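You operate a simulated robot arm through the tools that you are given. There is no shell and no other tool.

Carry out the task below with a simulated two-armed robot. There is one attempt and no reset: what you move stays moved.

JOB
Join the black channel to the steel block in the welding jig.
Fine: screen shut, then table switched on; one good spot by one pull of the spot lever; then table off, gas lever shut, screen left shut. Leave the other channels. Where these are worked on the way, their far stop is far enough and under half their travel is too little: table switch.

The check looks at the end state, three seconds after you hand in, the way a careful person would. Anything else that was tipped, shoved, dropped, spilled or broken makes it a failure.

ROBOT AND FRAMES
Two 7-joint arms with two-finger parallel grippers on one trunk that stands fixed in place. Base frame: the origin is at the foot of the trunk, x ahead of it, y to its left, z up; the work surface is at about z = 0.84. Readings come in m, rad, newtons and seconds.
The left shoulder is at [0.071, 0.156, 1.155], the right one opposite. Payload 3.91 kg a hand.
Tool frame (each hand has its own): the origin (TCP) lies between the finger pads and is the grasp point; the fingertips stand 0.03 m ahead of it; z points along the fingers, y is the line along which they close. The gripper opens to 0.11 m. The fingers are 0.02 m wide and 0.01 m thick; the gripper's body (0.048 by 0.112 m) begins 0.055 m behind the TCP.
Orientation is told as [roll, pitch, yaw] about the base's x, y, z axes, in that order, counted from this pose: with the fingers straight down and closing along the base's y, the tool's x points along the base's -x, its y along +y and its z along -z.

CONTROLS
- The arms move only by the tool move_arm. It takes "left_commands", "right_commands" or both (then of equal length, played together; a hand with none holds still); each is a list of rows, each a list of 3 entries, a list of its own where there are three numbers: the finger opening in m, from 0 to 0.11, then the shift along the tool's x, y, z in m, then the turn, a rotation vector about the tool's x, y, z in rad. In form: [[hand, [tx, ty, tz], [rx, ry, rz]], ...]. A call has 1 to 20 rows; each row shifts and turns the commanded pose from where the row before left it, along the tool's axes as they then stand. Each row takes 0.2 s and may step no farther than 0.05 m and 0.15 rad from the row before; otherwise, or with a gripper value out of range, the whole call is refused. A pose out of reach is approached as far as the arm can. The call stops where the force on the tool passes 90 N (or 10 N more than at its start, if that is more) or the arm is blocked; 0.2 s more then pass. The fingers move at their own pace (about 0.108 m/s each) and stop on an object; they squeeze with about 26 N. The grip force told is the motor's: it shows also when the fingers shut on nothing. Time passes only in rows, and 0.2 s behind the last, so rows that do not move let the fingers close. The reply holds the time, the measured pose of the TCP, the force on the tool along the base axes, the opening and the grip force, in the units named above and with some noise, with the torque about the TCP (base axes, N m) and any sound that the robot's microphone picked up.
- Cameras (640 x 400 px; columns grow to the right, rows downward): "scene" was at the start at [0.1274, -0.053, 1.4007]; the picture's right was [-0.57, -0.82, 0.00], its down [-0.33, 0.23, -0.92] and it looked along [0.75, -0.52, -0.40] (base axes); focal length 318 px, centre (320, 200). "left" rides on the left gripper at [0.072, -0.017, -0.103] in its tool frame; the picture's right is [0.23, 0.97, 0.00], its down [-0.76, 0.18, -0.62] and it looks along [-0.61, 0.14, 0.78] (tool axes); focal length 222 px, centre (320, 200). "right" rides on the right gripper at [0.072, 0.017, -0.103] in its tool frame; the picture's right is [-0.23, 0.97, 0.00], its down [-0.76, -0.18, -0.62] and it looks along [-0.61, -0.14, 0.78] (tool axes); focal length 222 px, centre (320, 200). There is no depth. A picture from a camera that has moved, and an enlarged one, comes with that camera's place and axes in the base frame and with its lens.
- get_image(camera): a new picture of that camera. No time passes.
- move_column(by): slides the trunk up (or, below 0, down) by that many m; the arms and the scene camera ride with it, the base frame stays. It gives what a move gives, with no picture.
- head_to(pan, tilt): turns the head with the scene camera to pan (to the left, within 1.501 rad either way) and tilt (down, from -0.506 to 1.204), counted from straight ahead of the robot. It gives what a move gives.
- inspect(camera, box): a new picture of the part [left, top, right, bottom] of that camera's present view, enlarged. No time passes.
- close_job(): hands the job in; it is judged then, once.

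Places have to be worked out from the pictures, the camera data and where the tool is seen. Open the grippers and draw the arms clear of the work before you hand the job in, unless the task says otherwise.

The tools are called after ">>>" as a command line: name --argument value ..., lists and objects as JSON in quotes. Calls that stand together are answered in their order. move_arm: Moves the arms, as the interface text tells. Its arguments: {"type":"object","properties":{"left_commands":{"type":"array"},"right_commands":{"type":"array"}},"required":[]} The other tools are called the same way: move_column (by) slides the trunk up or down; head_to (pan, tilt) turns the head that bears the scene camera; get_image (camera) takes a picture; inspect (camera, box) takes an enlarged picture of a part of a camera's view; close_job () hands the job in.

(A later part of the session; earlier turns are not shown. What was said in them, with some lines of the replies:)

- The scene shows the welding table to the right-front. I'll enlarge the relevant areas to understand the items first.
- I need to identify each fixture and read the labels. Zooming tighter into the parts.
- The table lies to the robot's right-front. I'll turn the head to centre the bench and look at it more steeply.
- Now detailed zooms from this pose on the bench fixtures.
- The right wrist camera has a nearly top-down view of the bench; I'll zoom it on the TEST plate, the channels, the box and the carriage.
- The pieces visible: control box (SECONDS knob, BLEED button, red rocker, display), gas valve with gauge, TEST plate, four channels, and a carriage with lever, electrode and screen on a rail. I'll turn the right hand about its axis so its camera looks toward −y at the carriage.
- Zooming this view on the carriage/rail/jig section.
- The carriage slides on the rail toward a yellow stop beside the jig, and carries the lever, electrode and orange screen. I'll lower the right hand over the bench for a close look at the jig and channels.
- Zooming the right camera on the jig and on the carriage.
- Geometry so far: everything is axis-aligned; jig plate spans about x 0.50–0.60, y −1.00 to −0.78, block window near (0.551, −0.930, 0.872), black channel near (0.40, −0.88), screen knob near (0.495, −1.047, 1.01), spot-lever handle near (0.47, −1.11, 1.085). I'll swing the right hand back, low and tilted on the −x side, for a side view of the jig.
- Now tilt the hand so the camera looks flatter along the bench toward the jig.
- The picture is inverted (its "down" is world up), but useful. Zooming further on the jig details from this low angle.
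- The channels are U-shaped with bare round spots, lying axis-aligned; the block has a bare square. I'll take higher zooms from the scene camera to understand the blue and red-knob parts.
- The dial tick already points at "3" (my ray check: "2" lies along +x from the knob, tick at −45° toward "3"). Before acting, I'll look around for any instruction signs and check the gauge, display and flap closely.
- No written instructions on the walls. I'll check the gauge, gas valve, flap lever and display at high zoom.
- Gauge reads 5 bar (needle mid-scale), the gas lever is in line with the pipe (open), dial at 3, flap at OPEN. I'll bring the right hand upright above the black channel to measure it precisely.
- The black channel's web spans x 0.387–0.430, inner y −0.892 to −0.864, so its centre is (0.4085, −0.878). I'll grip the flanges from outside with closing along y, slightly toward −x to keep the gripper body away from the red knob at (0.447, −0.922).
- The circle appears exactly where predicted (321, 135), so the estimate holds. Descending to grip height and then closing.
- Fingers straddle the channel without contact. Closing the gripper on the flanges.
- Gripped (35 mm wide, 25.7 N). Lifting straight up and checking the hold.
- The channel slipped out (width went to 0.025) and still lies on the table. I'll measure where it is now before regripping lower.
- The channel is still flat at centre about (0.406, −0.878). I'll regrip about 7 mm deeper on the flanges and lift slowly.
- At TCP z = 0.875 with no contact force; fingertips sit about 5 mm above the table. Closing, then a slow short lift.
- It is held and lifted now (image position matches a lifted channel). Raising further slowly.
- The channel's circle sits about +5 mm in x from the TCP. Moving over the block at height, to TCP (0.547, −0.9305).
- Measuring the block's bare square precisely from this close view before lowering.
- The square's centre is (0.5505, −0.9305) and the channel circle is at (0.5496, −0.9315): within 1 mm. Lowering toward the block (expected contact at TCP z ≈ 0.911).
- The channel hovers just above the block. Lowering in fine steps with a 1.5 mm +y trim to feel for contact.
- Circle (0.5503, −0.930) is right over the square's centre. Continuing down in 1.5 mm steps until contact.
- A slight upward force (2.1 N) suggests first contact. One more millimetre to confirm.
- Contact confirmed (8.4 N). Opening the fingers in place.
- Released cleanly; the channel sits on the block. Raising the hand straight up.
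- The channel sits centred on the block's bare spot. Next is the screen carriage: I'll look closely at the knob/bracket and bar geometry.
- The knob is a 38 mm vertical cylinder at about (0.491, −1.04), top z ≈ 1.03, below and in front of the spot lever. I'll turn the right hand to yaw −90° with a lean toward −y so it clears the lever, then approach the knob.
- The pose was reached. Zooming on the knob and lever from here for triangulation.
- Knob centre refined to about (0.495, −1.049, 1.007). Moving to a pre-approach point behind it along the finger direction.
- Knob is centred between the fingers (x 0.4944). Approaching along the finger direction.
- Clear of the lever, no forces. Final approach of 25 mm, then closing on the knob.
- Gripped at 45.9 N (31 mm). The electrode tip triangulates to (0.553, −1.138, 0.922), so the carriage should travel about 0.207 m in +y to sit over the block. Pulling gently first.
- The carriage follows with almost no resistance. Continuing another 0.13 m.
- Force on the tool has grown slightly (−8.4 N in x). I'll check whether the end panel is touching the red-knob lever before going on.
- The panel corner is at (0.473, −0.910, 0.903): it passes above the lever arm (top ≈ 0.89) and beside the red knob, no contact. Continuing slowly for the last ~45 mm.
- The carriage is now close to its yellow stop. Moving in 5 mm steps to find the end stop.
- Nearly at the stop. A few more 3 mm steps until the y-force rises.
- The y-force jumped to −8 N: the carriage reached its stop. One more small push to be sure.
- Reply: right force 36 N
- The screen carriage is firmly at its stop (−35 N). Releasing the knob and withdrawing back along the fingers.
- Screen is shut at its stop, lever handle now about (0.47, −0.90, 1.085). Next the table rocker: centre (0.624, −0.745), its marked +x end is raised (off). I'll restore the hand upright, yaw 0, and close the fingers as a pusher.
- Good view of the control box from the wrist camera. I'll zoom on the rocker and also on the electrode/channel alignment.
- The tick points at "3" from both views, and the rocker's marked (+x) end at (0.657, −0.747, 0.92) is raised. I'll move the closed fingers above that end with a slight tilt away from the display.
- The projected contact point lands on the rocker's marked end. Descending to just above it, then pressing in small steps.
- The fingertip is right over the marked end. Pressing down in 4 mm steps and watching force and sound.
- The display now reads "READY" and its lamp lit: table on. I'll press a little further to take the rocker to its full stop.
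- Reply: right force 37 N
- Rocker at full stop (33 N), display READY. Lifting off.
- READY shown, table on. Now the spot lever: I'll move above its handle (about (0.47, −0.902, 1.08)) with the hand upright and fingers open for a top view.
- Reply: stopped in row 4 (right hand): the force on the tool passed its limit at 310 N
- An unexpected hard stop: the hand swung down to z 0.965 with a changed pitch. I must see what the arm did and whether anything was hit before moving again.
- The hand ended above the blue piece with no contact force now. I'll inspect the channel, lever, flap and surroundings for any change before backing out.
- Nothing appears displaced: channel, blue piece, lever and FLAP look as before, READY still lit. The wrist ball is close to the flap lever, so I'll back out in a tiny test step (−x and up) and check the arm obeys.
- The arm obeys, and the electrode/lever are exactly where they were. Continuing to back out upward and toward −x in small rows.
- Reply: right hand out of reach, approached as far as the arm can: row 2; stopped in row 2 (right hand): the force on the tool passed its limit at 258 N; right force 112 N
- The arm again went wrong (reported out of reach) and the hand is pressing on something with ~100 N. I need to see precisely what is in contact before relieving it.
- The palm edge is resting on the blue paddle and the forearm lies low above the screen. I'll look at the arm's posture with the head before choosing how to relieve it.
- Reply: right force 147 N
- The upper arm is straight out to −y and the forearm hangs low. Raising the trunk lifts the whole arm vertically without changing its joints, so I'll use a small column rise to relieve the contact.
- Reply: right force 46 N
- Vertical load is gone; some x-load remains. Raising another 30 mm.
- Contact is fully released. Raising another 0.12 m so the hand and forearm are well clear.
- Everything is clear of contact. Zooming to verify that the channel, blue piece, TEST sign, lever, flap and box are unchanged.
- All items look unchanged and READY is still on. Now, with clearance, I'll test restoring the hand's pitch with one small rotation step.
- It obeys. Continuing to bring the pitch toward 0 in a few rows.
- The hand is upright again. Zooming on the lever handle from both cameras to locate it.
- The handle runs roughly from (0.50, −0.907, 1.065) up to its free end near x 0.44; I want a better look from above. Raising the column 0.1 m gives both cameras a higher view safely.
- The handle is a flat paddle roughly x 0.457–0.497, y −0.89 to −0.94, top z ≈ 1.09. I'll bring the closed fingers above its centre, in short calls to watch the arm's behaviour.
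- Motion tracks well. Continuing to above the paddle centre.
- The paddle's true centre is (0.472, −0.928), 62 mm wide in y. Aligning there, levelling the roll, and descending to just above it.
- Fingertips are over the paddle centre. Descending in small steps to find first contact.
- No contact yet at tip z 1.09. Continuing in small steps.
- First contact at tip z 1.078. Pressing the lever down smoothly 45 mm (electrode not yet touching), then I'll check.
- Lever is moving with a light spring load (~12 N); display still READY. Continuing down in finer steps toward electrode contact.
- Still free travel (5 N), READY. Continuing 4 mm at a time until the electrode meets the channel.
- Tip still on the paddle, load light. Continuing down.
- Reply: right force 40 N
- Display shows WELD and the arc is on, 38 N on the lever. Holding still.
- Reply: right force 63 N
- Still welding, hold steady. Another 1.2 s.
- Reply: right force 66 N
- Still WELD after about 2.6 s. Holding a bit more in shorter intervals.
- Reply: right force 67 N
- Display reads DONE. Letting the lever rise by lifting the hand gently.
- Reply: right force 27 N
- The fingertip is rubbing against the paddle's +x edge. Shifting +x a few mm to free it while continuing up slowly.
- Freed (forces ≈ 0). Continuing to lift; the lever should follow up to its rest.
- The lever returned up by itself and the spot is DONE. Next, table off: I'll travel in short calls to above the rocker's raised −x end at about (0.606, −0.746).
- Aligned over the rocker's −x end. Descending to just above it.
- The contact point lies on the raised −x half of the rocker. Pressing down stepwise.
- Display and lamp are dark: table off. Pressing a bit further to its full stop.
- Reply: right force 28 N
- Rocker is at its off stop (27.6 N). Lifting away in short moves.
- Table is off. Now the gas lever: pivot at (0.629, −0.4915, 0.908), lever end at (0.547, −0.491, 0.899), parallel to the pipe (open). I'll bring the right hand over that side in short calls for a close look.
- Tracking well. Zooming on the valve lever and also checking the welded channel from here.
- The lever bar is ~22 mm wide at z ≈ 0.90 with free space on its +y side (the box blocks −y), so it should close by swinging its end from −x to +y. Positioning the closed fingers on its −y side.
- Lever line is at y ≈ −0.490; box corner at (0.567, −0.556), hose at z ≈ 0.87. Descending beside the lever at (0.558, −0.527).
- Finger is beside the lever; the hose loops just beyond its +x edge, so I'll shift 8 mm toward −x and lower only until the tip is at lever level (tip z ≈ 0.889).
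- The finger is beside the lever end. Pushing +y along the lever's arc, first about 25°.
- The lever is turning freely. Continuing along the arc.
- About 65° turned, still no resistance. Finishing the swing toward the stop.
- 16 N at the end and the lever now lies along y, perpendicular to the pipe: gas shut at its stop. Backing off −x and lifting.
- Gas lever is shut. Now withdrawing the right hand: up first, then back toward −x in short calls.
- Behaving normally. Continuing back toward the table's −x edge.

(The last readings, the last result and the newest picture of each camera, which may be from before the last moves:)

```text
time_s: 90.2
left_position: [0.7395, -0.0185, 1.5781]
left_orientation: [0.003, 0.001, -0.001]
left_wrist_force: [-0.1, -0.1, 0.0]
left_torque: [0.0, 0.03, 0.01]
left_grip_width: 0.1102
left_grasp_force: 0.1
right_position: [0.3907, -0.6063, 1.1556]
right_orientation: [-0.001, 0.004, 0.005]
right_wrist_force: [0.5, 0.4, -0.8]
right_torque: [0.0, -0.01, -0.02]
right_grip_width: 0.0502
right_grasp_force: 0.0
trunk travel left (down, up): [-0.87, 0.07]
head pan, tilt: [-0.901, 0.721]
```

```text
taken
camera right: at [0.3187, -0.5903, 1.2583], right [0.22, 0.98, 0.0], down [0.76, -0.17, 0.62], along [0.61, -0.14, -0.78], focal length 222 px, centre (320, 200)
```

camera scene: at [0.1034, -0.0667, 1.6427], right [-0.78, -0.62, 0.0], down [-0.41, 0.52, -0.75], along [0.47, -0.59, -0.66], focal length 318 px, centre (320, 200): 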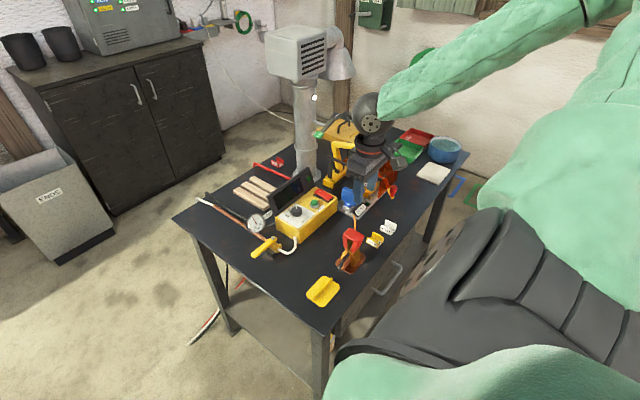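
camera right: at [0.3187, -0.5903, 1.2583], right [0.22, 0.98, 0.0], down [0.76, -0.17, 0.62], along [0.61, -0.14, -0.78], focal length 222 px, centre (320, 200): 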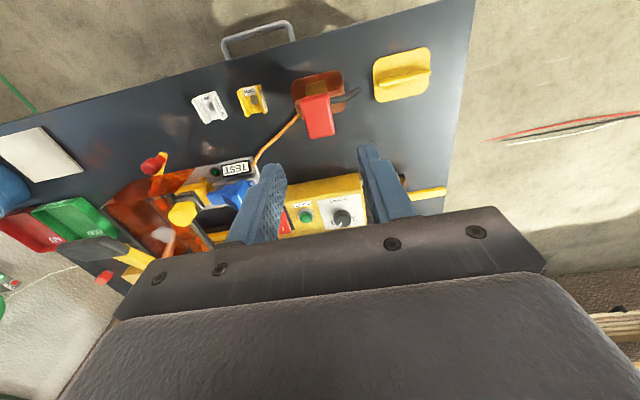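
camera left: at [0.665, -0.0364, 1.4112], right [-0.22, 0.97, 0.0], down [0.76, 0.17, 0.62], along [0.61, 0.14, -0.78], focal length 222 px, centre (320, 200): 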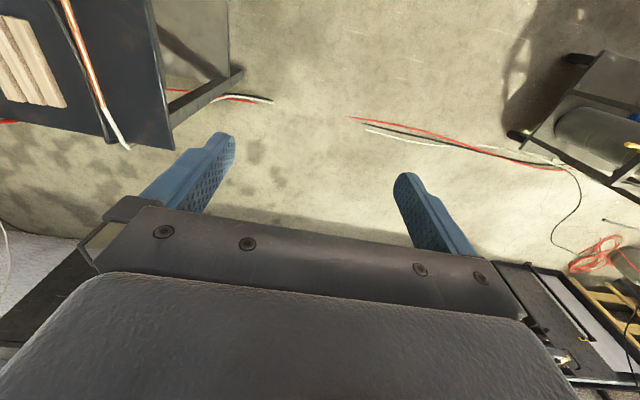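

Good. One more step to clear the table edge, with the gripper opened, then a final inspection of everything.

>>> move_arm --right_commands '[[0.07, [0.03, -0.03, -0.01], [0, 0, 0]], [0.09, [0.03, -0.03, -0.01], [0, 0, 0]], [0.11, [0.03, -0.02, 0], [0, 0, 0]], [0.11, [0, 0, 0], [0, 0, 0]]]'

>>> get_image --camera "scene"

>>> inspect --camera "scene" --box '[310, 120, 450, 230]'

>>> inspect --camera "scene" --box '[230, 160, 340, 270]'

```text
time_s: 91.2
left_position: [0.7393, -0.0176, 1.5774]
left_orientation: [0.003, 0.002, -0.001]
left_wrist_force: [-0.2, -0.2, -0.3]
left_torque: [0.03, 0.0, -0.01]
left_grip_width: 0.11
left_grasp_force: 0.0
right_position: [0.303, -0.6885, 1.1758]
right_orientation: [-0.001, 0.005, 0.006]
right_wrist_force: [1.0, -0.5, 0.1]
right_torque: [0.0, 0.04, -0.01]
right_grip_width: 0.1098
right_grasp_force: 0.0
trunk travel left (down, up): [-0.87, 0.07]
head pan, tilt: [-0.901, 0.721]
```

```text
taken
camera scene: at [0.104, -0.0658, 1.6428], right [-0.78, -0.62, 0.0], down [-0.41, 0.52, -0.75], along [0.47, -0.59, -0.66], focal length 318 px, centre (320, 200)
```

scene: 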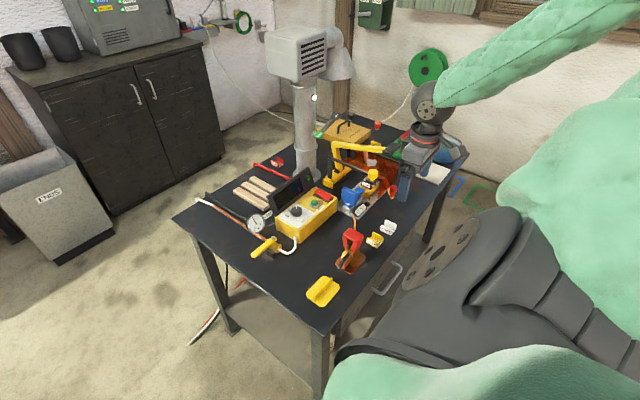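

```text
3.64 times, centred on (380, 175) of scene
camera zoom: at [0.104, -0.0658, 1.6428], right [-0.78, -0.62, 0.0], down [-0.41, 0.52, -0.75], along [0.47, -0.59, -0.66], focal length 1156 px, centre (102, 291)
```

zoom: 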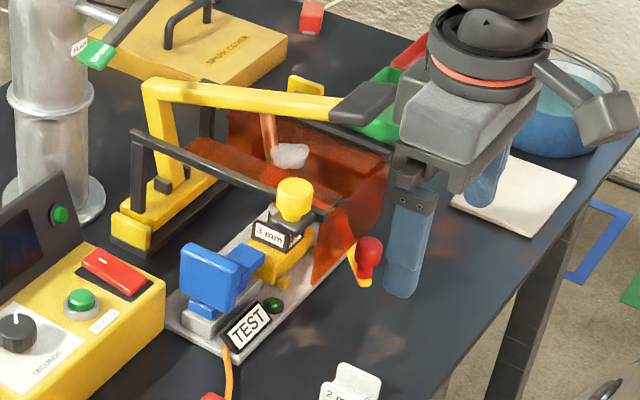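

```text
3.64 times, centred on (285, 215) of scene
camera zoom: at [0.104, -0.0658, 1.6428], right [-0.78, -0.62, 0.0], down [-0.41, 0.52, -0.75], along [0.47, -0.59, -0.66], focal length 1156 px, centre (447, 146)
```

zoom: 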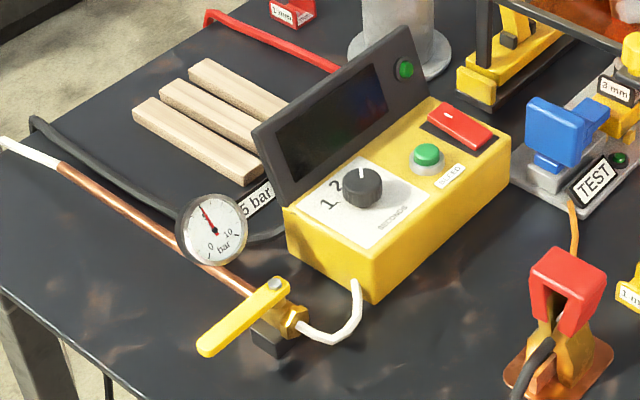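

Gas lever is crosswise, table dark, lever up. Zooming on the carriage/stop contact, the channel weld and the remaining channels for the final check.

>>> inspect --camera "scene" --box '[325, 165, 395, 225]'

>>> get_image --camera "right"

>>> inspect --camera "right" --box '[180, 60, 340, 200]'

>>> inspect --camera "scene" --box '[355, 165, 405, 205]'

```text
6.67 times, centred on (360, 195) of scene
camera zoom: at [0.104, -0.0658, 1.6428], right [-0.78, -0.62, 0.0], down [-0.41, 0.52, -0.75], along [0.47, -0.59, -0.66], focal length 2119 px, centre (53, 233)
```

zoom: 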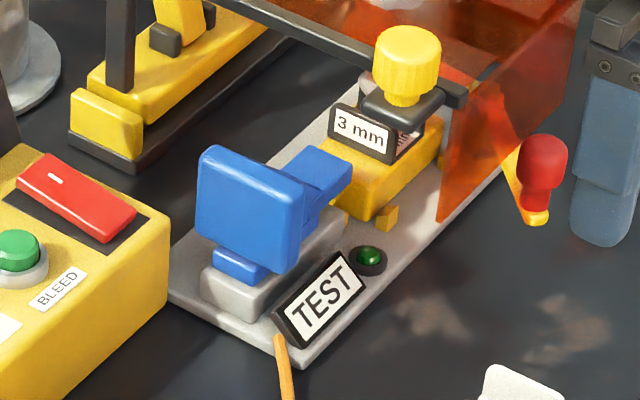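

```text
taken
camera right: at [0.2307, -0.6714, 1.2791], right [0.22, 0.98, 0.0], down [0.77, -0.17, 0.62], along [0.6, -0.14, -0.78], focal length 222 px, centre (320, 200)
```

right: 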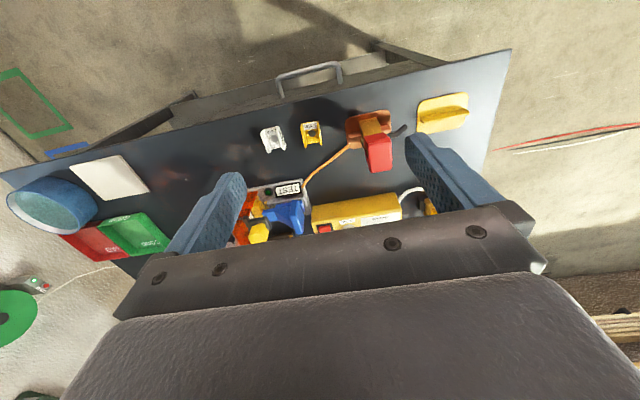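

```text
2.86 times, centred on (260, 130) of right
camera zoom: at [0.2307, -0.6714, 1.2791], right [0.22, 0.98, 0.0], down [0.77, -0.17, 0.62], along [0.6, -0.14, -0.78], focal length 635 px, centre (491, 400)
```

zoom: 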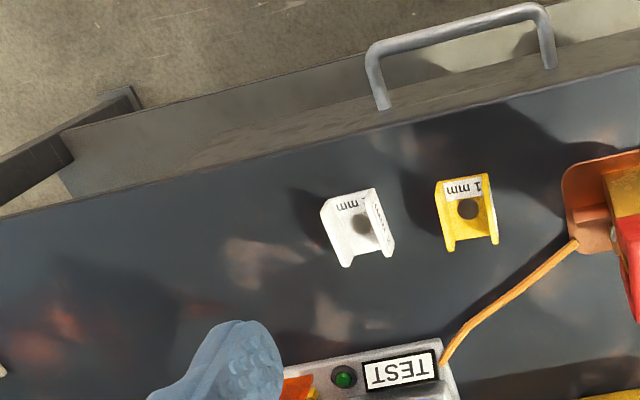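

```text
10.00 times, centred on (380, 185) of scene
camera zoom: at [0.104, -0.0658, 1.6428], right [-0.78, -0.62, 0.0], down [-0.41, 0.52, -0.75], along [0.47, -0.59, -0.66], focal length 3178 px, centre (-280, 350)
```

zoom: 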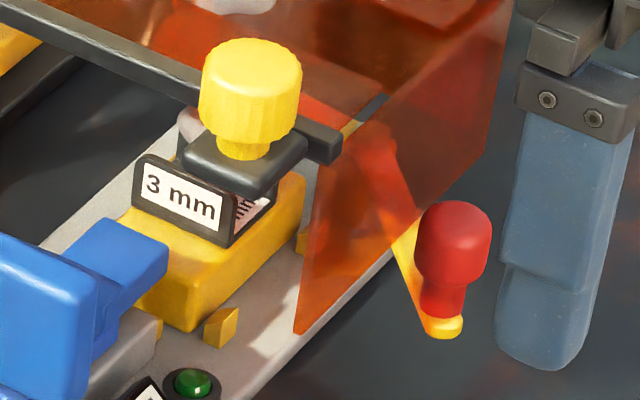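

All checks pass: carriage on its stop, 3 mm channel on the block, other channels at their original places ((0.391, −0.806) for the white one), table dark, gas lever crosswise, both grippers open. I'll raise the trunk slightly for extra clearance and take a last look.

>>> move_column --by 0.05

>>> get_image --camera "scene"

>>> inspect --camera "scene" --box '[320, 140, 420, 240]'

```text
time_s: 92.1
left_position: [0.7385, -0.0188, 1.6267]
left_orientation: [0.002, 0.003, -0.001]
left_wrist_force: [0.2, -0.5, -0.2]
left_torque: [0.03, 0.02, 0.05]
left_grip_width: 0.1098
left_grasp_force: 0.0
right_position: [0.3033, -0.6886, 1.2249]
right_orientation: [-0.003, 0.005, 0.008]
right_wrist_force: [0.4, 0.1, 0.2]
right_torque: [-0.01, 0.03, -0.01]
right_grip_width: 0.1103
right_grasp_force: 0.0
trunk travel left (down, up): [-0.92, 0.02]
head pan, tilt: [-0.901, 0.721]
```

```text
taken
camera scene: at [0.1039, -0.0666, 1.6926], right [-0.78, -0.62, 0.0], down [-0.41, 0.52, -0.75], along [0.47, -0.59, -0.66], focal length 318 px, centre (320, 200)
```

scene: 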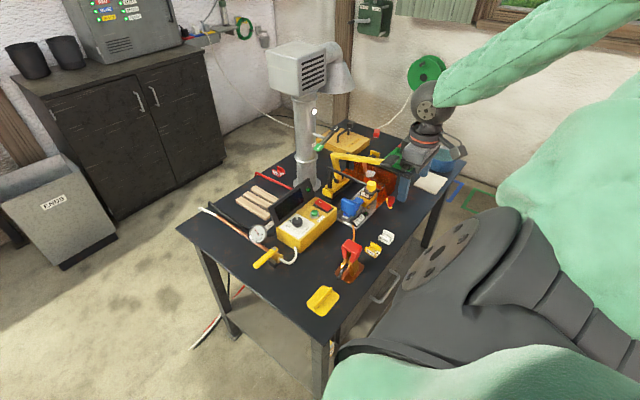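

```text
4.00 times, centred on (370, 190) of scene
camera zoom: at [0.1039, -0.0666, 1.6926], right [-0.78, -0.62, 0.0], down [-0.41, 0.52, -0.75], along [0.47, -0.59, -0.66], focal length 1271 px, centre (120, 240)
```

zoom: 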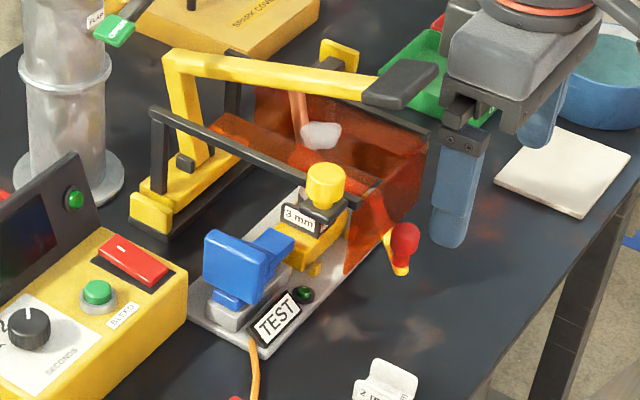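

The last view shows the screen shut on its stop, the channel on the block with the weld reported DONE, and the table off. The gas is shut, the lever is up, both grippers are open and clear, and nothing else looks displaced. During the move away from the switch the right hand swung down and pressed on the blue jig piece at over 100 N; comparing views, I see no shift there. Handing in the job.

>>> close_job

```text
The job is handed in.
```

The black 3 mm channel is spot-welded to the steel block, and I've handed the job in. The display read WELD for about 3 seconds and then DONE. I couldn't see the spot itself, because smoke and the screen knob's bracket were in the way.

- **Sequence:** I put the channel on the block's bare spot, shut the screen against its stop, then switched the table on (the display read READY). I pulled the spot lever once and held it until DONE. Then I switched the table off to its stop and shut the gas lever.
- **Settings:** I didn't need to change any. The dial was already on 3 seconds, the gauge read 5 bar and the gas was open.
- **Arm fault:** After switching the table on, the right arm twice swung down instead of up, with peaks of 310 N and 258 N. The second time, the hand came to rest on the blue jig piece at over 100 N, and the forearm may have pushed the spot lever part-way down. No weld started, and the display stayed on READY.
- **After the fault:** I lifted the arm clear by raising the trunk. In the views afterwards, the blue piece, the TEST sign, the channel and the screen had not visibly moved.
- **Dropped once:** The channel slipped out of the gripper on the first lift and stayed flat on the table. The second grip held.

The white and yellow channels were not touched. The screen is still shut, the lever is up, both grippers are open and both arms are clear.
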